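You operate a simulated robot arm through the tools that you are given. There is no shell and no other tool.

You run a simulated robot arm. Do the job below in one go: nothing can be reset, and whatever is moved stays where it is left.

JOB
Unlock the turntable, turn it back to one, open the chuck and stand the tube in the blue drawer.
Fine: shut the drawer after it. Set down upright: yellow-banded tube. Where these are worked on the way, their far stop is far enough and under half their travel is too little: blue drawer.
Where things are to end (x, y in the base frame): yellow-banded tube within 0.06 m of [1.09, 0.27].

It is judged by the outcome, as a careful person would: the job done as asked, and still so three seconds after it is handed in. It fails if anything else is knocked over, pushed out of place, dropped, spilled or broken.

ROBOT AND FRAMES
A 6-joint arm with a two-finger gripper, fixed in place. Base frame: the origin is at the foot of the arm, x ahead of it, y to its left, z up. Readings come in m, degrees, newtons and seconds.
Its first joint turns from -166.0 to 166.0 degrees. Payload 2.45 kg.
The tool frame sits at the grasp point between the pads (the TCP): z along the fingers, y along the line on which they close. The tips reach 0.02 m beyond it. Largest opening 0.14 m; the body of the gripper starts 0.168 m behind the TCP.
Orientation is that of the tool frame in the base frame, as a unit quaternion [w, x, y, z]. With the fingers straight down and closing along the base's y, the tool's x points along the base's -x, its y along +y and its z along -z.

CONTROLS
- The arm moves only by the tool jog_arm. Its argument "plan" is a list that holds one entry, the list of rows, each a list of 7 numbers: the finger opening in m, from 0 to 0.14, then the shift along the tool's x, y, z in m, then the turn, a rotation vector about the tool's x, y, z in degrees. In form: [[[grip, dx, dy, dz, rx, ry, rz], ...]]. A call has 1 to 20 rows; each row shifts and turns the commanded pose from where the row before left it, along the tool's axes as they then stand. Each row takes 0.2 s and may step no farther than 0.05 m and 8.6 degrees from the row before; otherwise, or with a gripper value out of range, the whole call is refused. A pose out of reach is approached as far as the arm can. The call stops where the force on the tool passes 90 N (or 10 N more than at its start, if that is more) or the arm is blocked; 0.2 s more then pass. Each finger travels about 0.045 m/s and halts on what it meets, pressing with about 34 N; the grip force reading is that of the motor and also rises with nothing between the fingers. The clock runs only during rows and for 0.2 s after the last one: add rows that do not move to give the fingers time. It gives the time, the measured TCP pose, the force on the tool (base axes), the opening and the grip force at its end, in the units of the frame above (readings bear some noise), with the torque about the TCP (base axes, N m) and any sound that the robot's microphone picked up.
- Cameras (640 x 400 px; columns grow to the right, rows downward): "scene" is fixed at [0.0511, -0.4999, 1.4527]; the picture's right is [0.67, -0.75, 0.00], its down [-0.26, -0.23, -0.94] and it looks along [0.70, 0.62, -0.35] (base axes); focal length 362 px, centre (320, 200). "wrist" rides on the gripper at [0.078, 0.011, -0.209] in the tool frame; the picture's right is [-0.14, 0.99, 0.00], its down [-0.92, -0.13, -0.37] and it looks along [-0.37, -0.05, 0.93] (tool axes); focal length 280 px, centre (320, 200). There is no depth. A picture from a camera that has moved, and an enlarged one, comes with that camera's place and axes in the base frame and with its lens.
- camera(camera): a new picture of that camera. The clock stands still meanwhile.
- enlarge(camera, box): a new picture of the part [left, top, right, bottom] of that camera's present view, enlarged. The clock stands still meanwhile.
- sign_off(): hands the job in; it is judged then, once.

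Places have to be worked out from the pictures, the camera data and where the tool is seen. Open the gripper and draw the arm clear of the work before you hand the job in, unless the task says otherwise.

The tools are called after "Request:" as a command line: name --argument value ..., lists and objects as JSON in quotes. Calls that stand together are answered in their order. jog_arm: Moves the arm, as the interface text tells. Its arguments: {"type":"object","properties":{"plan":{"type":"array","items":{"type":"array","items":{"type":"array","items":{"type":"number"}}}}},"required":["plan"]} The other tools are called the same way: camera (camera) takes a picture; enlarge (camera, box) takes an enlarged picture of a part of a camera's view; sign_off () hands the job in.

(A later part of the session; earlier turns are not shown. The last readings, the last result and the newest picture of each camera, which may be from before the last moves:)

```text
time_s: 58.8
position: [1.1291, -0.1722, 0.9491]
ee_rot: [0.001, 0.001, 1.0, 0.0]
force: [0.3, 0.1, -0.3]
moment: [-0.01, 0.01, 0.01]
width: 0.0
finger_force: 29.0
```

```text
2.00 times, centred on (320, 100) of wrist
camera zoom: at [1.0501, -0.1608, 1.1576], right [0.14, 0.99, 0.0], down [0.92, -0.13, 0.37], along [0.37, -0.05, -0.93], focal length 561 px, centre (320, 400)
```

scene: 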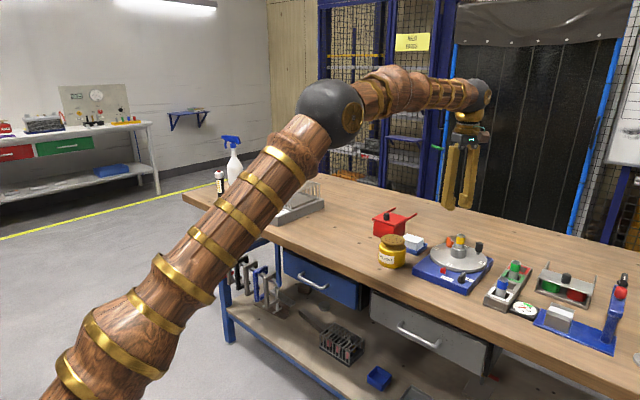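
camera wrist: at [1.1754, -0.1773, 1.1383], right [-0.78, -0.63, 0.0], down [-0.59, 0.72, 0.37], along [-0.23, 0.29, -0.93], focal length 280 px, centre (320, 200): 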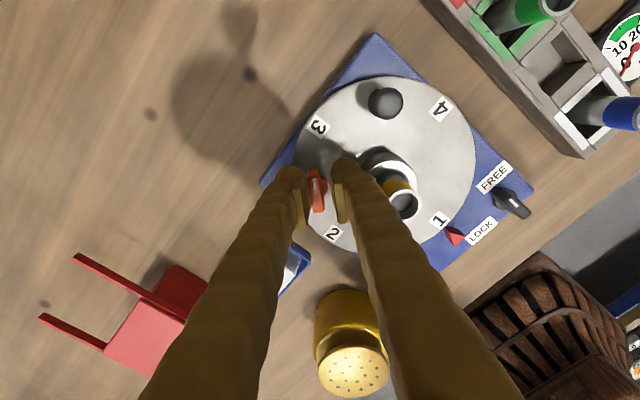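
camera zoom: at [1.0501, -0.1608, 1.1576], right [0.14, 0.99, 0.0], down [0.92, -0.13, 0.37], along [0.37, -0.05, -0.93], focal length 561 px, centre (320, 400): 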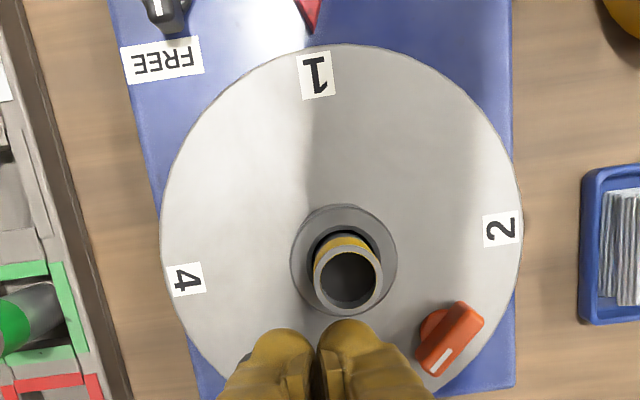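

No contact force yet; both views suggest 1-1.5° remain. I'll nudge 2 mm more.

Request:
jog_arm --plan '[[[0.0, 0.0008, -0.002, 0, 0, 0, 0], [0.0, 0, 0, 0, 0, 0, 0]]]'

Request:
enlarge --camera "scene" --box '[405, 225, 500, 295]'

Request:
enlarge --camera "wrist" --box '[180, 0, 460, 200]'

```text
time_s: 59.4
position: [1.1291, -0.1725, 0.9495]
ee_rot: [0.001, 0.001, 1.0, 0.0]
force: [0.3, 1.9, 10.5]
moment: [-0.16, 0.0, -0.09]
width: 0.0
finger_force: 29.2
```

```text
5.71 times, centred on (452, 260) of scene
camera zoom: at [0.0511, -0.4999, 1.4527], right [0.67, -0.75, 0.0], down [-0.26, -0.23, -0.94], along [0.7, 0.62, -0.35], focal length 2071 px, centre (-437, -143)
```

zoom: 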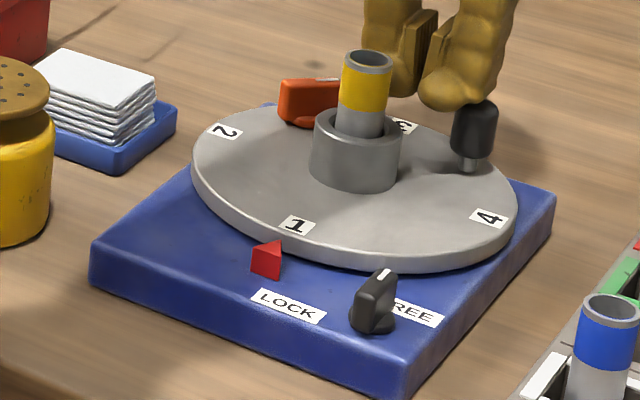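

```text
2.00 times, centred on (320, 100) of wrist
camera zoom: at [1.0494, -0.1625, 1.1586], right [0.14, 0.99, 0.0], down [0.92, -0.13, 0.37], along [0.37, -0.05, -0.93], focal length 561 px, centre (320, 400)
```

zoom: 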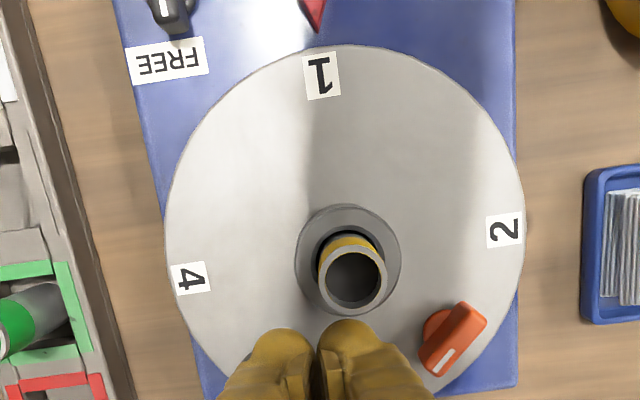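

The fingertip is just riding on the handle's rounded top, and "1" is now within about half a degree. I'll lift straight off and go over the tube with the fingers opening.

Request:
jog_arm --plan '[[[0.0, 0, 0, -0.02, 0, 0, 0], [0.0, 0, 0, -0.04, 0, 0, 0], [0.06, 0, 0, -0.04, 0, 0, 0], [0.06, 0.03, 0.013, 0, 0, 0, 0], [0.06, 0.0155, 0.007, 0, 0, 0, 0], [0.06, 0, 0, 0, 0, 0, 0], [0.06, 0, 0, 0, 0, 0, 0], [0.06, 0, 0, 0, 0, 0, 0]]]'

Request:
camera --camera "wrist"

Request:
enlarge --camera "scene" --box '[405, 205, 505, 295]'

```text
time_s: 61.2
position: [1.0823, -0.1536, 1.0488]
ee_rot: [0.0, 0.0, 1.0, -0.001]
force: [-0.1, -0.5, 0.1]
moment: [0.02, 0.0, 0.0]
width: 0.0597
finger_force: 0.0
```

```text
taken
camera wrist: at [1.0042, -0.1426, 1.2577], right [0.14, 0.99, 0.0], down [0.92, -0.13, 0.37], along [0.37, -0.05, -0.93], focal length 280 px, centre (320, 200)
```

wrist: 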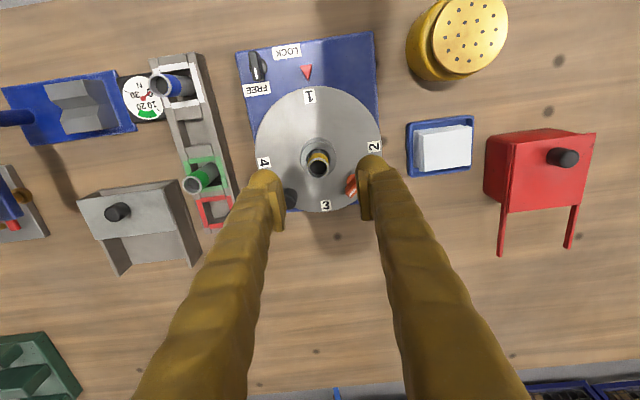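

```text
4.44 times, centred on (455, 250) of scene
camera zoom: at [0.0511, -0.4999, 1.4527], right [0.67, -0.75, 0.0], down [-0.26, -0.23, -0.94], along [0.7, 0.62, -0.35], focal length 1610 px, centre (-280, -22)
```

zoom: 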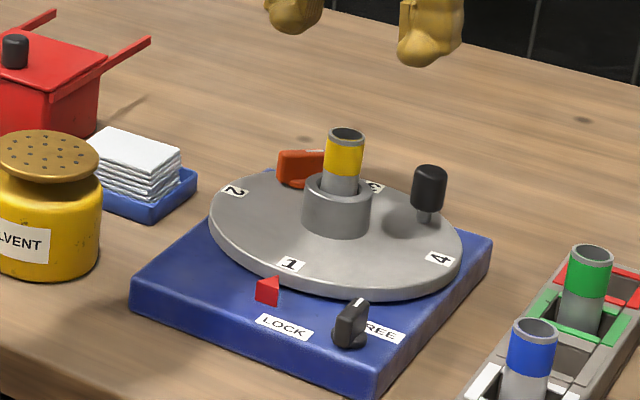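

"1" is within a degree of the pointer now. Before taking the tube, the drawer must be open, so I'll move across toward the blue drawer at a safe height.

Request:
jog_arm --plan '[[[0.06, 0.0, 0.0, -0.03, 0, 0, 0], [0.06, 0.036, 0.033, 0, 0, 0, 0], [0.06, 0.036, 0.033, 0, 0, 0, 0], [0.06, 0.036, 0.033, 0, 0, 0, 0], [0.06, 0.036, 0.033, 0, 0, 0, 0], [0.06, 0.036, 0.033, 0, 0, 0, 0], [0.06, 0.036, 0.033, 0, 0, 0, 0], [0.06, 0.036, 0.033, 0, 0, 0, 0], [0.06, 0.036, 0.033, 0, 0, 0, 0], [0.06, 0.036, 0.033, 0, 0, 0, 0], [0.06, 0.036, 0.033, 0, 0, 0, 0], [0.06, 0.036, 0.033, 0, 0, 0, 0], [0.06, 0.036, 0.033, 0, 0, 0, 0], [0.06, 0, 0, 0, 0, 0, 0]]]'

Request:
camera --camera "wrist"

```text
time_s: 64.2
position: [0.6509, 0.2441, 1.0802]
ee_rot: [0.001, 0.001, 1.0, 0.001]
force: [-0.6, 0.8, 0.0]
moment: [0.01, -0.03, 0.02]
width: 0.0604
finger_force: 0.1
```

```text
taken
camera wrist: at [0.5718, 0.2557, 1.2884], right [0.14, 0.99, 0.0], down [0.92, -0.13, 0.37], along [0.37, -0.05, -0.93], focal length 280 px, centre (320, 200)
```

wrist: 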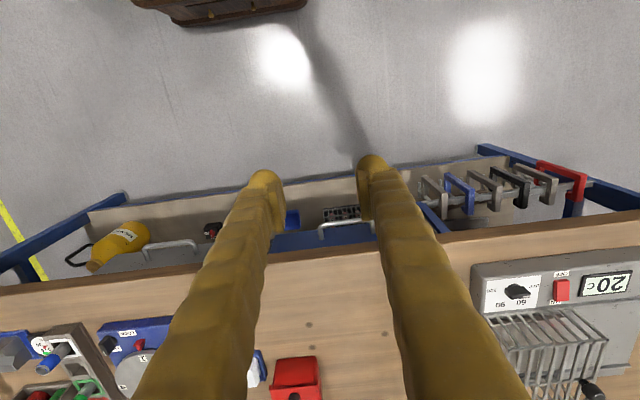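

The blue drawer's front edge and its handle show between the fingers. I'll enlarge to locate the handle precisely.

Request:
enlarge --camera "wrist" --box '[260, 190, 440, 270]'

Request:
enlarge --camera "scene" --box '[270, 230, 390, 320]'

```text
3.56 times, centred on (350, 230) of wrist
camera zoom: at [0.5718, 0.2557, 1.2884], right [0.14, 0.99, 0.0], down [0.92, -0.13, 0.37], along [0.37, -0.05, -0.93], focal length 997 px, centre (213, 93)
```

zoom: 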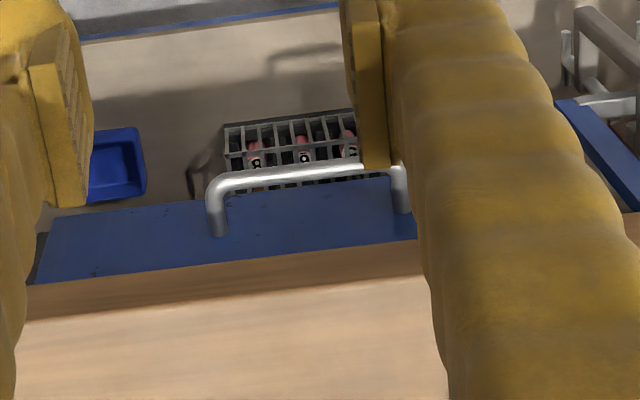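

```text
4.44 times, centred on (330, 275) of scene
camera zoom: at [0.0511, -0.4999, 1.4527], right [0.67, -0.75, 0.0], down [-0.26, -0.23, -0.94], along [0.7, 0.62, -0.35], focal length 1610 px, centre (276, -133)
```

zoom: 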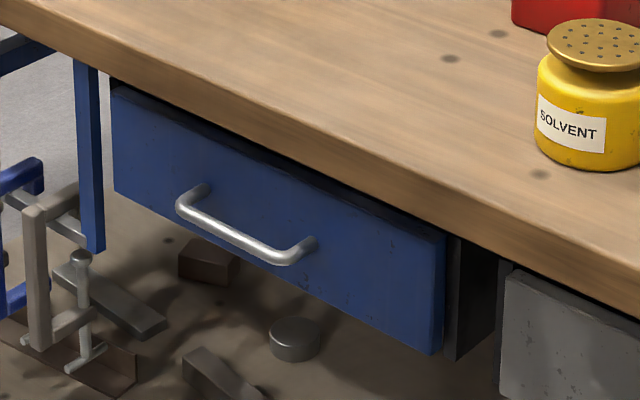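

The handle bar runs from y 0.22 to 0.33 at x≈0.867, z≈0.715, standing about 3.4 cm off the drawer front. I'll move forward a little, yaw the tool 90° and tilt it 50° so the fingers can close around the bar from front-above.

Request:
jog_arm --plan '[[[0.06, -0.04, 0.01, 0, 0, 0, 0], [0.06, -0.04, 0.01, 0, 0, 0, 0], [0.06, -0.03, 0.012, 0, 0, 0, 0], [0.06, 0, 0, 0, 0, 0, -8.2], [0.06, 0, 0, 0, 0, 0, -8.2], [0.06, 0, 0, 0, 0, 0, -8.2], [0.06, 0, 0, 0, 0, 0, -8.2], [0.06, 0, 0, 0, 0, 0, -8.2], [0.06, 0, 0, 0, 0, 0, -8.2], [0.06, 0, 0, 0, 0, 0, -8.2], [0.06, 0, 0, 0, 0, 0, -8.2], [0.06, 0, 0, 0, 0, 0, -8.2], [0.06, 0, 0, 0, 0, 0, -8.1], [0.06, 0, 0, 0, 0, 0, -8.1], [0.06, 0, 0, 0, 8.4, 0, 0], [0.06, 0, 0, 0, 8.4, 0, 0], [0.06, 0, 0, 0, 8.4, 0, 0], [0.06, 0, 0, 0, 8.3, 0, 0], [0.06, 0, 0, 0, 8.3, 0, 0], [0.06, 0, 0, 0, 8.2, 0, 0]]]'

Request:
camera --camera "wrist"

Request:
camera --camera "scene"

```text
time_s: 68.4
position: [0.7585, 0.2755, 1.076]
ee_rot: [0.298, -0.636, 0.648, -0.295]
force: [1.9, 0.5, 1.8]
moment: [-0.09, 0.36, -0.05]
width: 0.0602
finger_force: 0.0
```

```text
taken
camera wrist: at [0.5915, 0.1977, 1.2028], right [-0.64, 0.15, -0.75], down [-0.19, 0.92, 0.35], along [0.75, 0.36, -0.56], focal length 280 px, centre (320, 200)
```

wrist: 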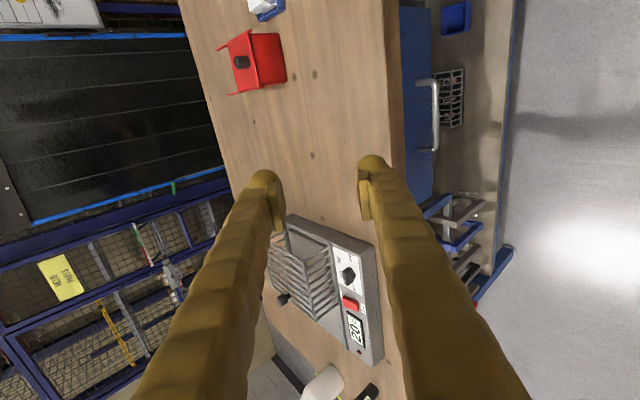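

```text
taken
```

scene: 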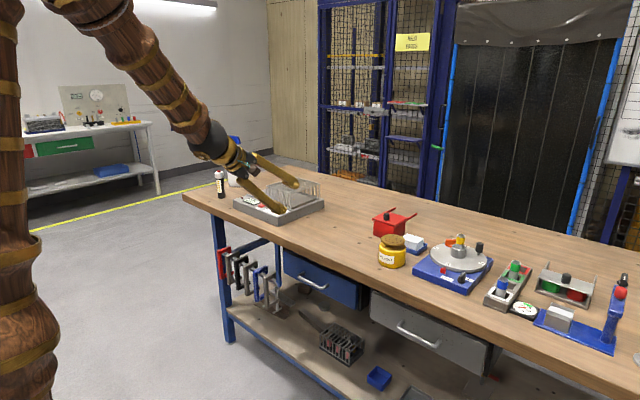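

Tilt and yaw are right. I'll enlarge the handle from this side view to refine its height and distance.

Request:
enlarge --camera "wrist" --box '[380, 50, 500, 170]'

```text
3.33 times, centred on (440, 110) of wrist
camera zoom: at [0.5915, 0.1977, 1.2028], right [-0.64, 0.15, -0.75], down [-0.19, 0.92, 0.35], along [0.75, 0.36, -0.56], focal length 935 px, centre (-80, 500)
```

zoom: 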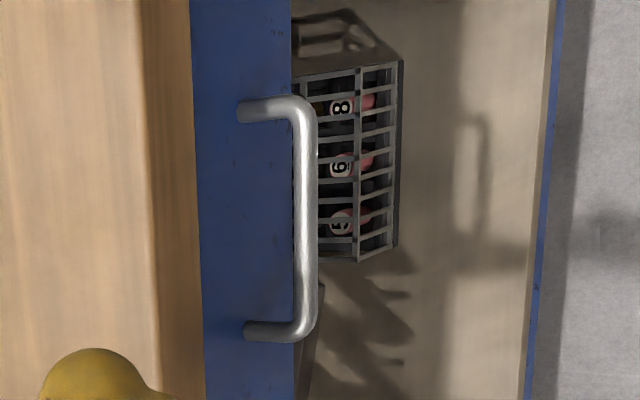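

Combining views, the bar is at about (0.870, 0.278, 0.707). I'll descend in front of the bench to a standoff point 12 cm before it along the tool axis and look again.

Request:
jog_arm --plan '[[[0.034, -0.0004, 0.0302, 0.0275, 0, 0, 0], [0.034, -0.0004, 0.0302, 0.0275, 0, 0, 0], [0.034, -0.0004, 0.0302, 0.0275, 0, 0, 0], [0.034, -0.0004, 0.0302, 0.0275, 0, 0, 0], [0.034, -0.0004, 0.0302, 0.0275, 0, 0, 0], [0.034, -0.0004, 0.0302, 0.0275, 0, 0, 0], [0.034, -0.0002, 0.0302, 0.0275, 0, 0, 0], [0.034, 0, 0, 0, 0, 0, 0]]]'

Request:
camera --camera "wrist"

Request:
camera --camera "scene"

```text
time_s: 70.2
position: [0.7711, 0.2782, 0.7934]
ee_rot: [0.299, -0.64, 0.641, -0.3]
force: [0.0, -0.4, 0.6]
moment: [-0.04, 0.02, -0.02]
width: 0.0339
finger_force: 0.2
```

```text
taken
camera wrist: at [0.6045, 0.1994, 0.9187], right [-0.63, 0.14, -0.76], down [-0.2, 0.92, 0.33], along [0.75, 0.36, -0.56], focal length 280 px, centre (320, 200)
```

wrist: 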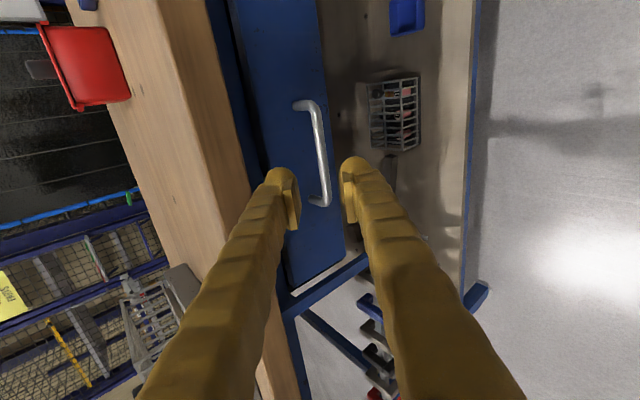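

```text
taken
```

scene: 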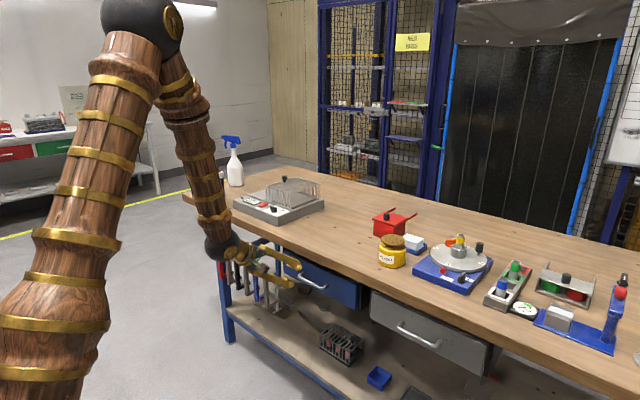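

The handle bar lies right on the tool axis (col 320), centred lengthwise, roughly 12-13 cm beyond the grasp point. I'll advance 8.5 cm along the axis and check.

Request:
jog_arm --plan '[[[0.034, 0, 0, 0.03, 0, 0, 0], [0.034, 0, 0, 0.03, 0, 0, 0], [0.034, 0, 0, 0.025, 0, 0, 0], [0.034, 0, 0, 0, 0, 0, 0]]]'

Request:
camera --camera "wrist"

Request:
enlarge --camera "scene" --box '[200, 220, 360, 320]'

```text
time_s: 71.2
position: [0.8369, 0.2794, 0.7381]
ee_rot: [0.299, -0.64, 0.642, -0.3]
force: [0.8, 0.4, -0.2]
moment: [-0.04, 0.03, -0.02]
width: 0.034
finger_force: 0.0
```

```text
taken
camera wrist: at [0.6698, 0.2011, 0.8633], right [-0.63, 0.14, -0.76], down [-0.2, 0.92, 0.33], along [0.75, 0.36, -0.56], focal length 280 px, centre (320, 200)
```

wrist: 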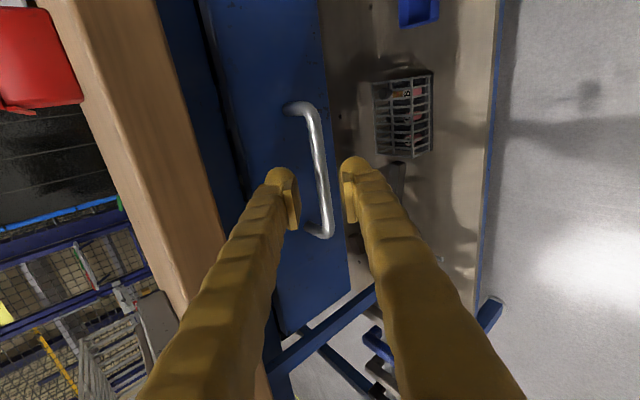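

```text
4.00 times, centred on (280, 270) of scene
camera zoom: at [0.0511, -0.4999, 1.4527], right [0.67, -0.75, 0.0], down [-0.26, -0.23, -0.94], along [0.7, 0.62, -0.35], focal length 1449 px, centre (480, -80)
```

zoom: 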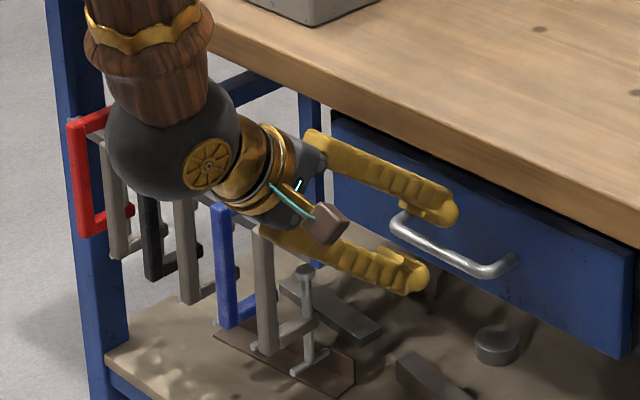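

The bar is still on the axis; estimates put it 3-4.5 cm beyond the grasp point. I'll advance 2 cm more and look again.

Request:
jog_arm --plan '[[[0.034, 0, 0, 0.01, 0, 0, 0], [0.034, 0, 0, 0.01, 0, 0, 0], [0.034, 0, 0, 0, 0, 0, 0]]]'

Request:
camera --camera "wrist"

Request:
enlarge --camera "scene" --box '[270, 235, 350, 305]'

```text
time_s: 72.0
position: [0.8553, 0.2797, 0.7256]
ee_rot: [0.299, -0.64, 0.641, -0.3]
force: [-0.2, -0.7, -0.4]
moment: [0.0, 0.01, 0.03]
width: 0.0337
finger_force: 0.1
```

```text
taken
camera wrist: at [0.6866, 0.2011, 0.8511], right [-0.63, 0.14, -0.76], down [-0.2, 0.92, 0.33], along [0.75, 0.36, -0.56], focal length 280 px, centre (320, 200)
```

wrist: 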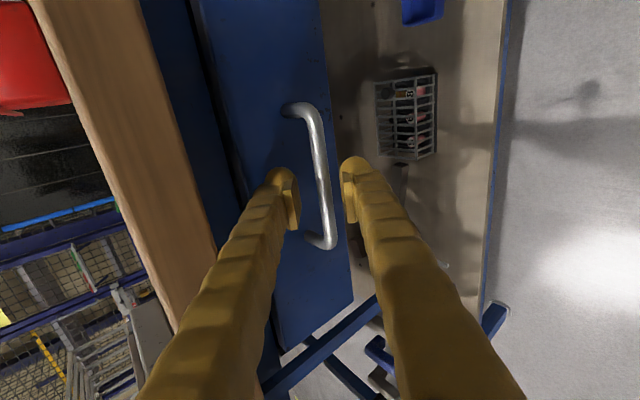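

```text
5.71 times, centred on (310, 270) of scene
camera zoom: at [0.0511, -0.4999, 1.4527], right [0.67, -0.75, 0.0], down [-0.26, -0.23, -0.94], along [0.7, 0.62, -0.35], focal length 2071 px, centre (377, -200)
```

zoom: 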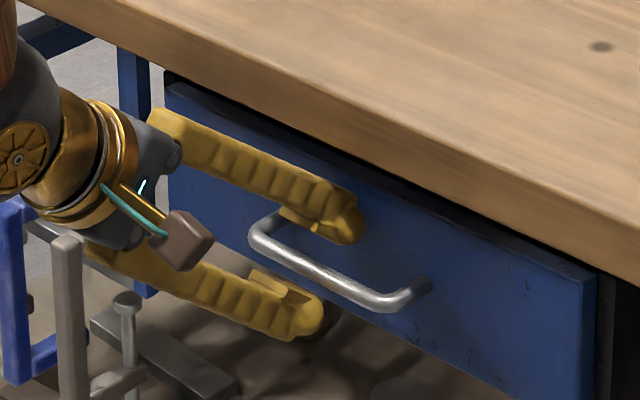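

The bar now passes between the fingertips. I'll advance 9 mm more, then close on it.

Request:
jog_arm --plan '[[[0.034, 0, 0, 0.009, 0, 0, 0], [0.024, 0, 0, 0, 0, 0, 0], [0.014, 0, 0, 0, 0, 0, 0], [0.005, 0, 0, 0, 0, 0, 0], [0.005, 0, 0, 0, 0, 0, 0], [0.005, 0, 0, 0, 0, 0, 0]]]'

Request:
camera --camera "wrist"

Request:
enlarge --camera "scene" --box '[270, 235, 350, 305]'

```text
time_s: 73.4
position: [0.8601, 0.2782, 0.7186]
ee_rot: [0.3, -0.64, 0.641, -0.3]
force: [-6.5, -1.7, -11.4]
moment: [-0.02, -0.01, 0.02]
width: 0.0133
finger_force: 6.2
```

```text
taken
camera wrist: at [0.6928, 0.2008, 0.845], right [-0.64, 0.14, -0.76], down [-0.2, 0.92, 0.33], along [0.75, 0.36, -0.56], focal length 280 px, centre (320, 200)
```

wrist: 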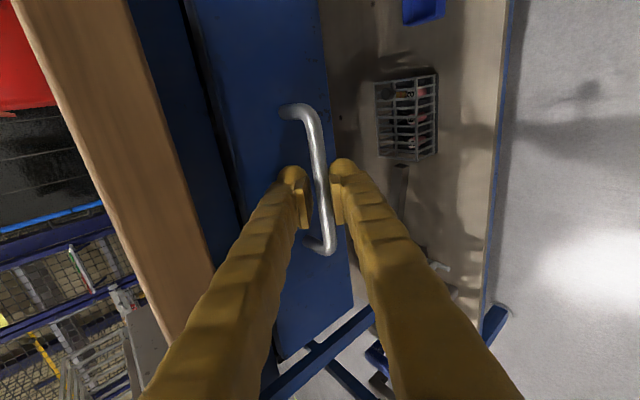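

```text
5.71 times, centred on (310, 270) of scene
camera zoom: at [0.0511, -0.4999, 1.4527], right [0.67, -0.75, 0.0], down [-0.26, -0.23, -0.94], along [0.7, 0.62, -0.35], focal length 2071 px, centre (377, -200)
```

zoom: 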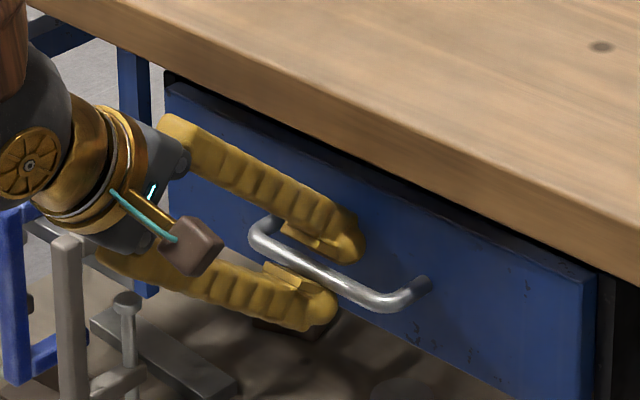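

The fingers have closed on the bar (0.013 m). I'll let the grip build and pull the drawer out 4 cm slowly, straight along -x.

Request:
jog_arm --plan '[[[0.003, 0, 0, 0, 0, 0, 0], [0.003, 0, 0, 0, 0, 0, 0], [0.003, 0, 0.00643, -0.00766, 0, 0, 0], [0.003, 0, 0.00643, -0.00766, 0, 0, 0], [0.003, 0, 0.00643, -0.00766, 0, 0, 0], [0.003, 0, 0.00643, -0.00766, 0, 0, 0], [0.003, 0, 0, 0, 0, 0, 0]]]'

Request:
camera --camera "wrist"

Request:
enlarge --camera "scene" --box '[250, 225, 390, 325]'

```text
time_s: 75.0
position: [0.82, 0.2785, 0.721]
ee_rot: [-0.3, 0.641, -0.64, 0.3]
force: [0.5, 22.3, 3.3]
moment: [0.8, -0.04, -0.26]
width: 0.0106
finger_force: 38.0
```

```text
taken
camera wrist: at [0.6529, 0.2008, 0.846], right [-0.63, 0.14, -0.76], down [-0.2, 0.92, 0.33], along [0.75, 0.37, -0.56], focal length 280 px, centre (320, 200)
```

wrist: 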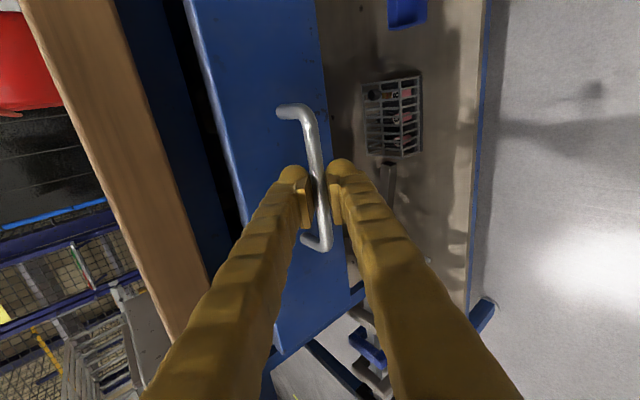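

```text
4.00 times, centred on (320, 275) of scene
camera zoom: at [0.0511, -0.4999, 1.4527], right [0.67, -0.75, 0.0], down [-0.26, -0.23, -0.94], along [0.7, 0.62, -0.35], focal length 1449 px, centre (320, -100)
```

zoom: 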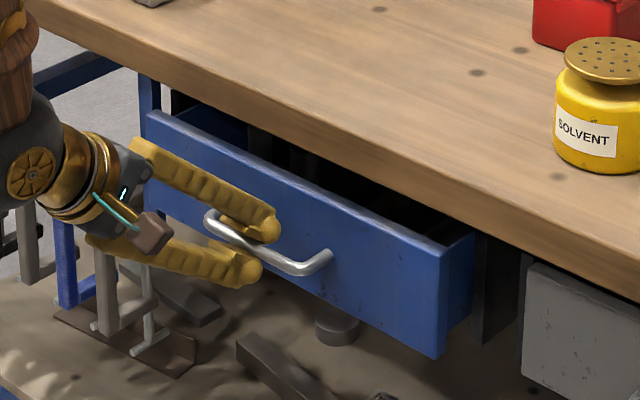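

The drawer slides; a sideways 22 N shows its track runs slightly toward +y as it opens. I'll follow that, pull on 10 cm, and gradually take the tilt off so the wrist keeps clear of the base.

Request:
jog_arm --plan '[[[0.003, -0.001, 0, 0, 0, 0, 0], [0.003, -0.0003, 0.0059, -0.00766, -3, 0, 0], [0.003, -0.0003, 0.0063, -0.00731, -3, 0, 0], [0.003, -0.0003, 0.0067, -0.00695, -3, 0, 0], [0.003, -0.0003, 0.0071, -0.00656, -3, 0, 0], [0.003, -0.0003, 0.0074, -0.00616, -3, 0, 0], [0.003, -0.0003, 0.0077, -0.00574, -3, 0, 0], [0.003, 0, 0, 0, 0, 0, 0]]]'

Request:
camera --camera "wrist"

Request:
enlarge --camera "scene" --box '[230, 215, 390, 335]'

```text
time_s: 76.8
position: [0.7601, 0.2798, 0.7203]
ee_rot: [0.195, -0.679, 0.681, -0.195]
force: [-0.9, -21.9, -15.6]
moment: [-0.55, 0.07, 0.59]
width: 0.0096
finger_force: 36.9
```

```text
taken
camera wrist: at [0.6405, 0.2016, 0.8922], right [-0.84, 0.14, -0.52], down [-0.09, 0.92, 0.38], along [0.54, 0.36, -0.76], focal length 280 px, centre (320, 200)
```

wrist: 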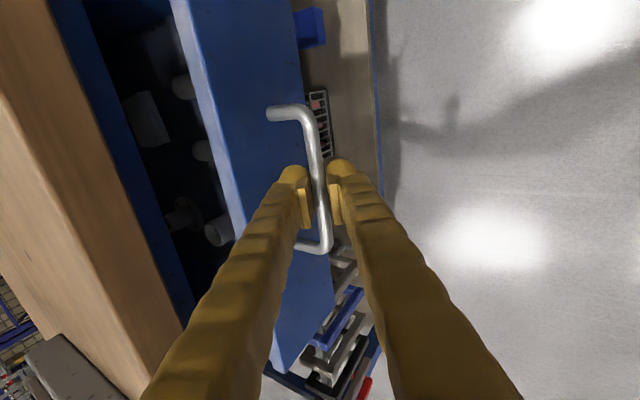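

```text
3.33 times, centred on (310, 275) of scene
camera zoom: at [0.0511, -0.4999, 1.4527], right [0.67, -0.75, 0.0], down [-0.26, -0.23, -0.94], along [0.7, 0.62, -0.35], focal length 1208 px, centre (353, -50)
```

zoom: 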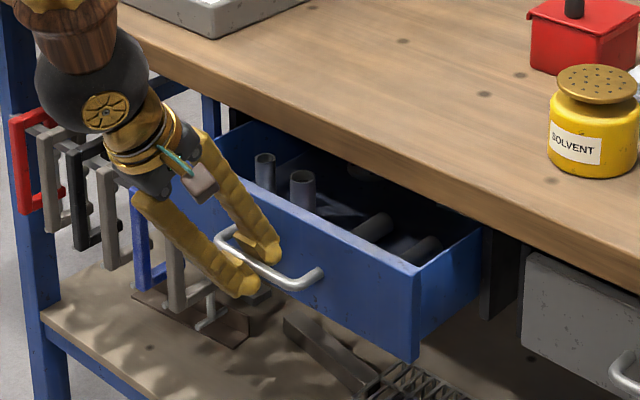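

It is opening well, and things stand inside the drawer. The side force has flipped sign, so the track is straight along -x; I'll take that offset out and pull on, watching for the end stop.

Request:
jog_arm --plan '[[[0.003, 0.0013, 0, 0, 0, 0, 0], [0.003, 0, 0.008, -0.0053, -3, 0, 0], [0.003, 0, 0.0083, -0.00485, -3, 0, 0], [0.003, 0, 0.0085, -0.00438, -3, 0, 0], [0.003, 0, 0.0087, -0.00391, -3, 0, 0], [0.003, 0, 0.0094, -0.0034, 0, 0, 0], [0.003, 0, 0, 0, 0, 0, 0]]]'

Request:
camera --camera "wrist"

Request:
enlarge --camera "scene" --box '[230, 215, 390, 335]'

```text
time_s: 78.4
position: [0.7183, 0.2797, 0.7233]
ee_rot: [0.124, -0.695, 0.697, -0.125]
force: [1.0, 16.3, -14.8]
moment: [-0.19, 0.03, 0.87]
width: 0.0102
finger_force: 38.1
out of reach, approached as far as the arm can: row 5
```

```text
taken
camera wrist: at [0.635, 0.2006, 0.915], right [-0.93, 0.14, -0.34], down [-0.01, 0.92, 0.39], along [0.37, 0.37, -0.85], focal length 280 px, centre (320, 200)
```

wrist: 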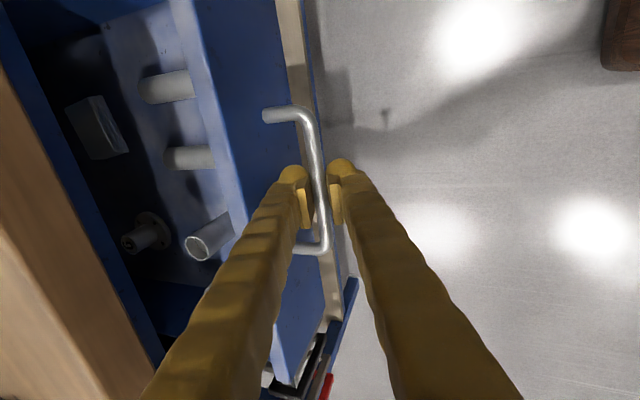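

```text
3.33 times, centred on (310, 275) of scene
camera zoom: at [0.0511, -0.4999, 1.4527], right [0.67, -0.75, 0.0], down [-0.26, -0.23, -0.94], along [0.7, 0.62, -0.35], focal length 1208 px, centre (353, -50)
```

zoom: 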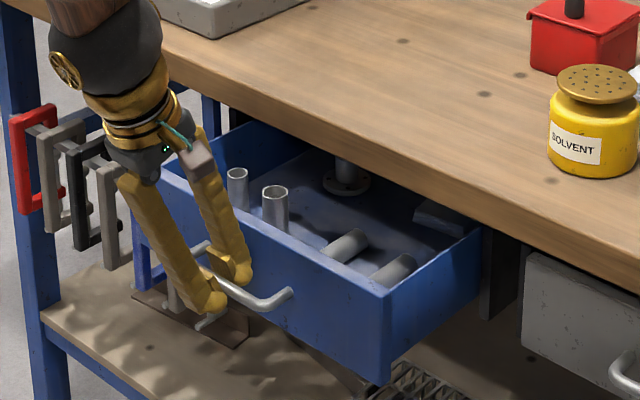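

The arm reports its reach limit for the last step at this small tilt; the drawer is out about 14 cm. I'll put some tilt back while holding the bar and try pulling on.

Request:
jog_arm --plan '[[[0.003, 0, 0.0005, 0, 3, 0, 0], [0.003, 0, 0.0005, 0, 3, 0, 0], [0.003, 0, 0.0005, 0, 3, 0, 0], [0.003, 0, 0.0005, 0, 3, 0, 0], [0.003, 0, 0.0005, 0, 3, 0, 0], [0.003, 0, 0.0082, -0.0057, 0, 0, 0], [0.003, 0, 0.0082, -0.0057, 0, 0, 0], [0.003, 0, 0, 0, 0, 0, 0]]]'

Request:
camera --camera "scene"

```text
time_s: 80.2
position: [0.6949, 0.2673, 0.7194]
ee_rot: [0.185, -0.679, 0.682, -0.201]
force: [-0.1, -16.1, -61.1]
moment: [0.56, 0.03, -0.07]
width: 0.0084
finger_force: 35.8
out of reach, approached as far as the arm can: row 2, 3
```

```text
taken
```

scene: 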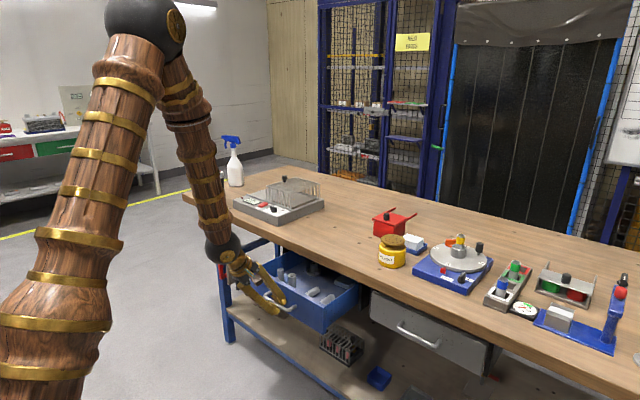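

The drawer came further but there is a -61 N vertical load, so the grip is strained. I'll look closely before going on.

Request:
camera --camera "wrist"

Request:
enlarge --camera "scene" --box '[210, 215, 390, 345]'

```text
taken
camera wrist: at [0.5743, 0.1955, 0.893], right [-0.84, 0.14, -0.52], down [-0.07, 0.93, 0.36], along [0.53, 0.34, -0.77], focal length 280 px, centre (320, 200)
```

wrist: 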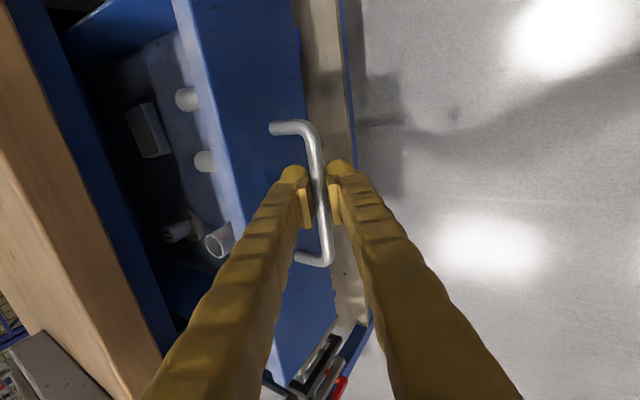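

```text
3.08 times, centred on (300, 280) of scene
camera zoom: at [0.0511, -0.4999, 1.4527], right [0.67, -0.75, 0.0], down [-0.26, -0.23, -0.94], along [0.7, 0.62, -0.35], focal length 1115 px, centre (382, -46)
```

zoom: 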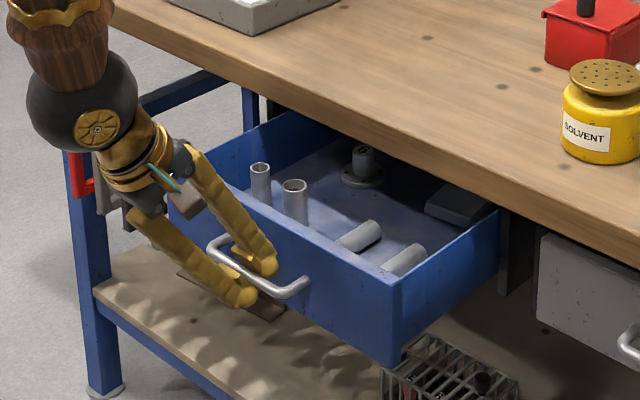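

The bar is still between the pads but the arm is near a wrist limit in this tilted pose. I'll release, go straight up and a bit outward, and then regrip with the tool vertical, which suits the handle now that it is clear of the bench edge.

Request:
jog_arm --plan '[[[0.03, 0, 0, 0, 0, 0, 0], [0.05, 0, 0, 0, 0, 0, 0], [0.05, 0, 0, 0, 0, 0, 0], [0.05, 0, -0.0057, -0.0082, 0, 0, 0], [0.05, 0, -0.0115, -0.0164, 0, 0, 0], [0.05, 0, -0.023, -0.0328, 0, 0, 0], [0.05, 0, -0.023, -0.0328, 0, 0, 0], [0.05, 0, -0.023, -0.0328, 0, 0, 0], [0.05, 0, -0.041, 0.0287, 0, 0, 0], [0.05, 0, -0.023, -0.0328, 0, 0, 0], [0.05, 0, -0.023, -0.0328, 0, 0, 0], [0.05, 0, -0.023, -0.0328, 0, 0, 0], [0.05, 0, -0.023, -0.0328, 0, 0, 0], [0.05, 0, 0, 0, 0, 0, 0]]]'

Request:
camera --camera "wrist"

Request:
camera --camera "scene"

```text
time_s: 83.2
position: [0.764, 0.2745, 1.0271]
ee_rot: [0.186, -0.679, 0.681, -0.202]
force: [-0.4, -0.3, 0.0]
moment: [-0.02, -0.03, -0.02]
width: 0.0501
finger_force: 0.1
```

```text
taken
camera wrist: at [0.6426, 0.2013, 1.1998], right [-0.84, 0.13, -0.53], down [-0.08, 0.93, 0.36], along [0.54, 0.34, -0.77], focal length 280 px, centre (320, 200)
```

wrist: 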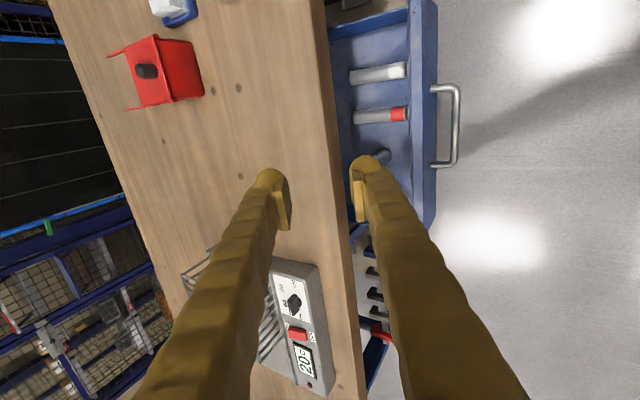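

```text
taken
```

scene: 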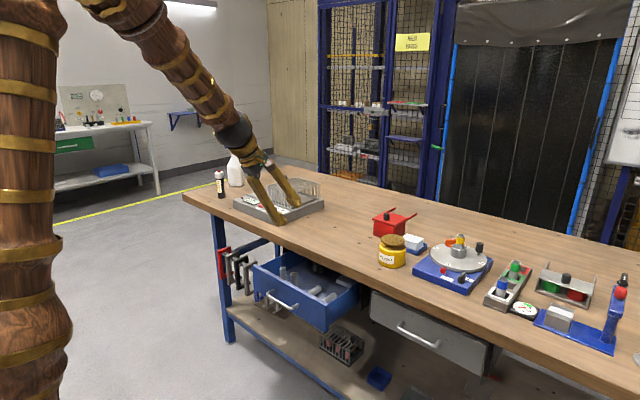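

Released cleanly; the drawer stays about 17 cm open. I'll bring the tool to vertical here and look into the drawer.

Request:
jog_arm --plan '[[[0.05, 0, 0, 0, -7.98, -0.33, -0.05], [0.05, 0, 0, 0, -7.98, -0.33, -0.05], [0.05, 0, 0, 0, -7.98, -0.33, -0.05], [0.05, 0, 0, 0, -7.98, -0.33, -0.05], [0.05, 0, 0, 0, 0, 0, 0]]]'

Request:
camera --camera "wrist"

Request:
enlarge --camera "scene" --box '[240, 235, 380, 335]'

```text
time_s: 84.4
position: [0.7622, 0.2765, 1.0281]
ee_rot: [0.0, -0.707, 0.707, 0.001]
force: [-0.2, -0.5, 0.1]
moment: [-0.03, 0.01, -0.01]
width: 0.0501
finger_force: 0.0
```

```text
taken
camera wrist: at [0.752, 0.1976, 1.2366], right [-0.99, 0.14, 0.0], down [0.13, 0.92, 0.37], along [0.05, 0.37, -0.93], focal length 280 px, centre (320, 200)
```

wrist: 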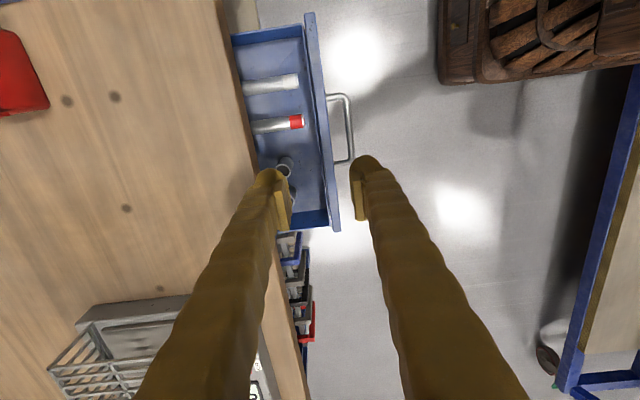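

```text
4.00 times, centred on (310, 285) of scene
camera zoom: at [0.0511, -0.4999, 1.4527], right [0.67, -0.75, 0.0], down [-0.26, -0.23, -0.94], along [0.7, 0.62, -0.35], focal length 1449 px, centre (360, -140)
```

zoom: 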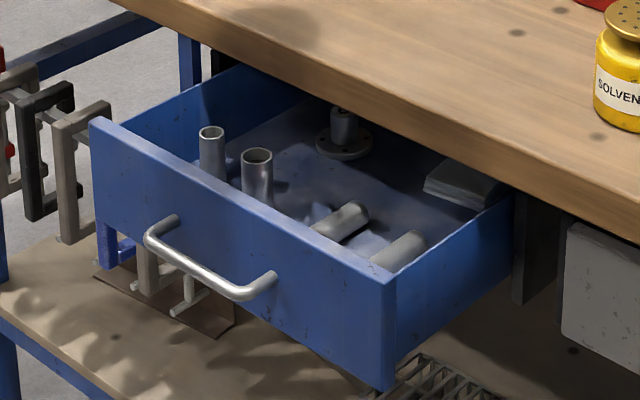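

From above, the bar is at x≈0.707, y 0.22-0.335, so the drawer is about 16 cm open. I'll go over it with a 26 mm opening, stop above it, and verify alignment.

Request:
jog_arm --plan '[[[0.026, -0.0007, 0.0275, 0, 0, 0, 0], [0.026, -0.0008, 0.0275, 0, 0, 0, 0], [0.026, 0, 0, 0.045, 0, 0, 0], [0.026, 0, 0, 0.045, 0, 0, 0], [0.026, 0, 0, 0.045, 0, 0, 0], [0.026, 0, 0, 0.045, 0, 0, 0], [0.026, 0, 0, 0.045, 0, 0, 0], [0.026, 0, 0, 0, 0, 0, 0]]]'

Request:
camera --camera "wrist"

Request:
enlarge --camera "scene" --box '[230, 215, 370, 335]'

```text
time_s: 86.2
position: [0.707, 0.2774, 0.8014]
ee_rot: [0.001, 0.707, -0.707, 0.0]
force: [-0.9, -0.8, 0.5]
moment: [-0.03, -0.01, -0.03]
width: 0.026
finger_force: 0.1
```

```text
taken
camera wrist: at [0.6964, 0.1988, 1.0108], right [-0.99, 0.14, 0.0], down [0.13, 0.92, 0.37], along [0.05, 0.37, -0.93], focal length 280 px, centre (320, 200)
```

wrist: 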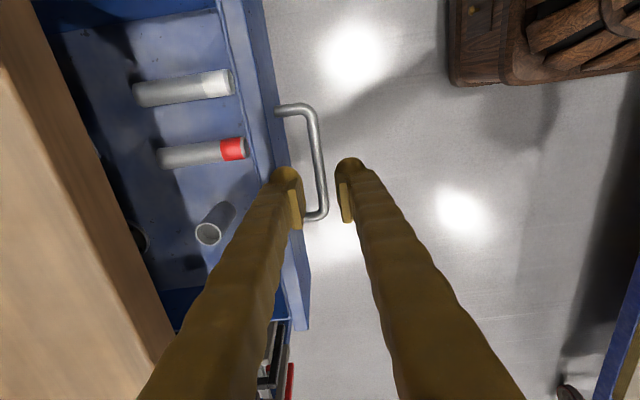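

```text
3.33 times, centred on (300, 275) of scene
camera zoom: at [0.0511, -0.4999, 1.4527], right [0.67, -0.75, 0.0], down [-0.26, -0.23, -0.94], along [0.7, 0.62, -0.35], focal length 1208 px, centre (387, -50)
```

zoom: 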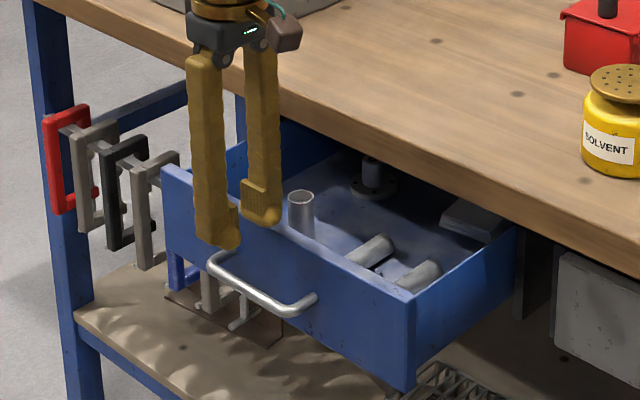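

The bar is about 4 mm further out (+x) than the tool axis. I'll correct that and descend carefully to put the bar between the pads.

Request:
jog_arm --plan '[[[0.026, 0, -0.004, 0, 0, 0, 0], [0.026, 0, 0, 0.02, 0, 0, 0], [0.026, 0, 0, 0.02, 0, 0, 0], [0.026, 0, 0, 0.015, 0, 0, 0], [0.026, 0, 0, 0, 0, 0, 0]]]'

Request:
camera --camera "wrist"

```text
time_s: 87.0
position: [0.7168, 0.2774, 0.7779]
ee_rot: [-0.006, 0.708, -0.707, 0.002]
force: [-0.9, -5.8, 22.9]
moment: [-0.35, -0.76, -0.2]
width: 0.0271
finger_force: 0.4
stopped in row 3: the force on the tool passed its limit at 131 N (the readings are from after the stop); the commanded pose is now the measured one
```

```text
taken
camera wrist: at [0.7032, 0.1984, 0.9855], right [-0.99, 0.14, -0.01], down [0.12, 0.92, 0.37], along [0.06, 0.37, -0.93], focal length 280 px, centre (320, 200)
```

wrist: 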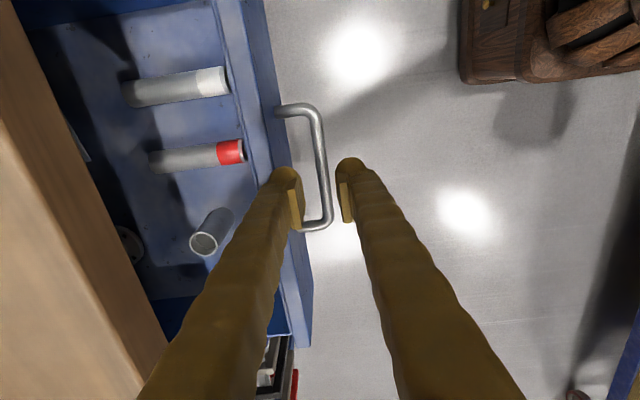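

The back fingertip touched the top of the drawer front (tip z≈0.758). I'll lift off 2.5 cm and look at where the finger, panel and bar lie.

Request:
jog_arm --plan '[[[0.026, 0, 0, -0.01, 0, 0, 0], [0.026, 0, 0, -0.015, 0, 0, 0], [0.026, 0, 0, 0, 0, 0, 0]]]'

Request:
enlarge --camera "wrist" --box '[200, 80, 380, 250]'

Request:
enlarge --camera "scene" --box '[240, 245, 360, 335]'

```text
time_s: 87.8
position: [0.7144, 0.2778, 0.8002]
ee_rot: [-0.006, 0.707, -0.707, 0.002]
force: [-0.2, 0.8, -0.8]
moment: [-0.02, -0.03, -0.02]
width: 0.0261
finger_force: 0.0
```

```text
2.35 times, centred on (290, 165) of wrist
camera zoom: at [0.7013, 0.1992, 1.0097], right [-0.99, 0.14, -0.01], down [0.12, 0.92, 0.37], along [0.06, 0.37, -0.93], focal length 660 px, centre (391, 282)
```

zoom: 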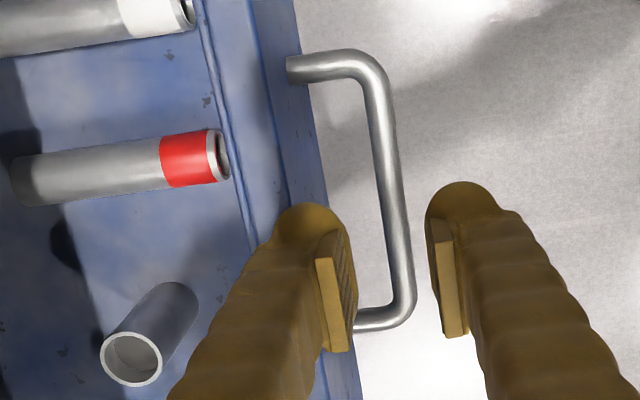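

```text
4.44 times, centred on (300, 290) of scene
camera zoom: at [0.0511, -0.4999, 1.4527], right [0.67, -0.75, 0.0], down [-0.26, -0.23, -0.94], along [0.7, 0.62, -0.35], focal length 1610 px, centre (409, -200)
```

zoom: 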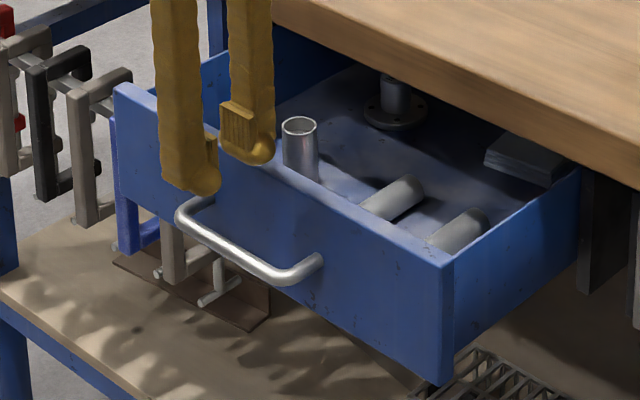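

The gap behind the bar is too tight for a finger held vertically. Better: grip the drawer's front panel by its top edge (panel about x 0.748-0.768, top z≈0.758), one finger inside and one outside, at y≈0.292 where the inside is free. I'll move there at a safe height and look.

Request:
jog_arm --plan '[[[0.046, 0, 0, -0.03, 0, 0, 0], [0.046, -0.007, -0.0218, 0, 0, 0, 0], [0.046, -0.007, -0.0218, 0, 0, 0, 0], [0.046, 0, 0, 0, 0, 0, 0], [0.046, 0, 0, 0, 0, 0, 0]]]'

Request:
camera --camera "wrist"

Request:
enlarge --camera "scene" --box '[240, 235, 360, 325]'

```text
time_s: 89.0
position: [0.7598, 0.2923, 0.8318]
ee_rot: [-0.005, 0.707, -0.707, 0.002]
force: [0.8, 0.0, -0.7]
moment: [-0.05, 0.0, 0.0]
width: 0.046
finger_force: 0.0
```

```text
taken
camera wrist: at [0.7462, 0.2135, 1.0395], right [-0.99, 0.14, -0.01], down [0.12, 0.92, 0.37], along [0.06, 0.37, -0.93], focal length 280 px, centre (320, 200)
```

wrist: 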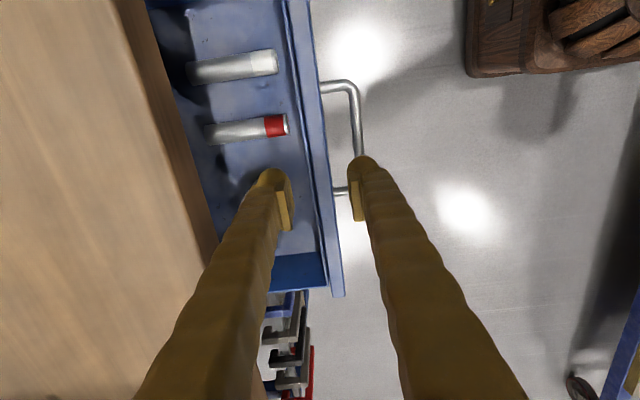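

```text
4.44 times, centred on (300, 280) of scene
camera zoom: at [0.0511, -0.4999, 1.4527], right [0.67, -0.75, 0.0], down [-0.26, -0.23, -0.94], along [0.7, 0.62, -0.35], focal length 1610 px, centre (409, -156)
```

zoom: 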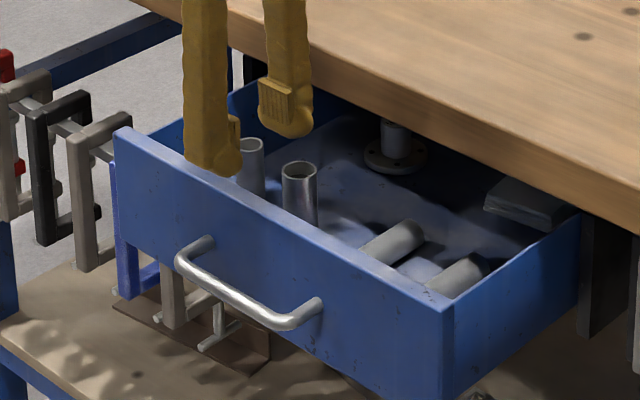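

I'll enlarge the panel's top edge between the fingers to fix its exact x.

Request:
enlarge --camera "wrist" --box '[240, 110, 390, 240]'

```text
3.08 times, centred on (315, 175) of wrist
camera zoom: at [0.7462, 0.2135, 1.0395], right [-0.99, 0.14, -0.01], down [0.12, 0.92, 0.37], along [0.06, 0.37, -0.93], focal length 863 px, centre (335, 277)
```

zoom: 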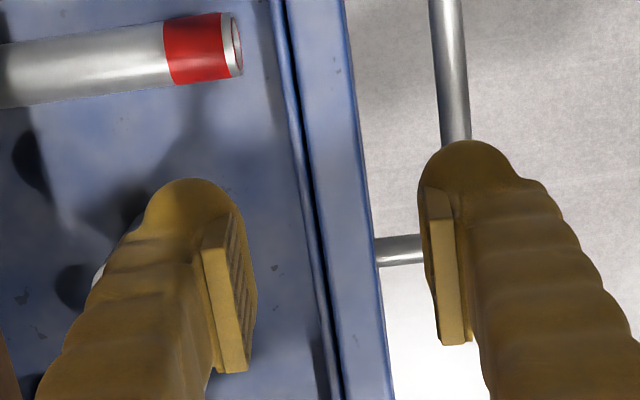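

The panel's top (about 18 mm thick) is right on the tool axis. I'll open to 70 mm for margin, shift 7 mm in y away from the standing tube, and descend until the tips overlap the panel by about 2 cm.

Request:
jog_arm --plan '[[[0.07, 0.007, 0, 0, 0, 0, 0], [0.07, 0, 0, 0, 0, 0, 0], [0.07, 0, 0, 0.02, 0, 0, 0], [0.07, 0, 0, 0.02, 0, 0, 0], [0.07, 0, 0, 0.015, 0, 0, 0], [0.07, 0, 0, 0.01, 0, 0, 0], [0.07, 0, 0, 0.006, 0, 0, 0], [0.07, 0, 0, 0, 0, 0, 0]]]'

Request:
camera --camera "wrist"

Request:
enlarge --camera "scene" --box '[240, 235, 360, 325]'

```text
time_s: 90.8
position: [0.7604, 0.2839, 0.7604]
ee_rot: [-0.006, 0.707, -0.707, 0.001]
force: [-0.1, -0.4, 0.3]
moment: [0.0, 0.03, -0.05]
width: 0.07
finger_force: 0.1
```

```text
taken
camera wrist: at [0.7469, 0.205, 0.9692], right [-0.99, 0.14, -0.01], down [0.12, 0.92, 0.37], along [0.06, 0.37, -0.93], focal length 280 px, centre (320, 200)
```

wrist: 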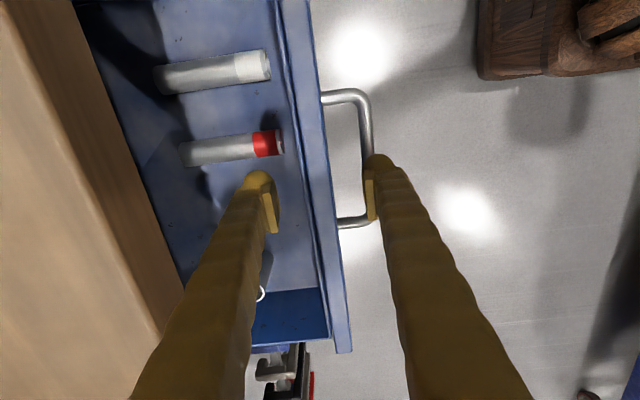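

```text
4.44 times, centred on (300, 280) of scene
camera zoom: at [0.0511, -0.4999, 1.4527], right [0.67, -0.75, 0.0], down [-0.26, -0.23, -0.94], along [0.7, 0.62, -0.35], focal length 1610 px, centre (409, -156)
```

zoom: 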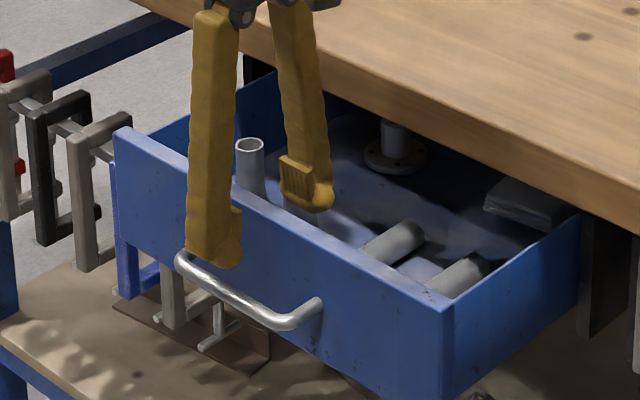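

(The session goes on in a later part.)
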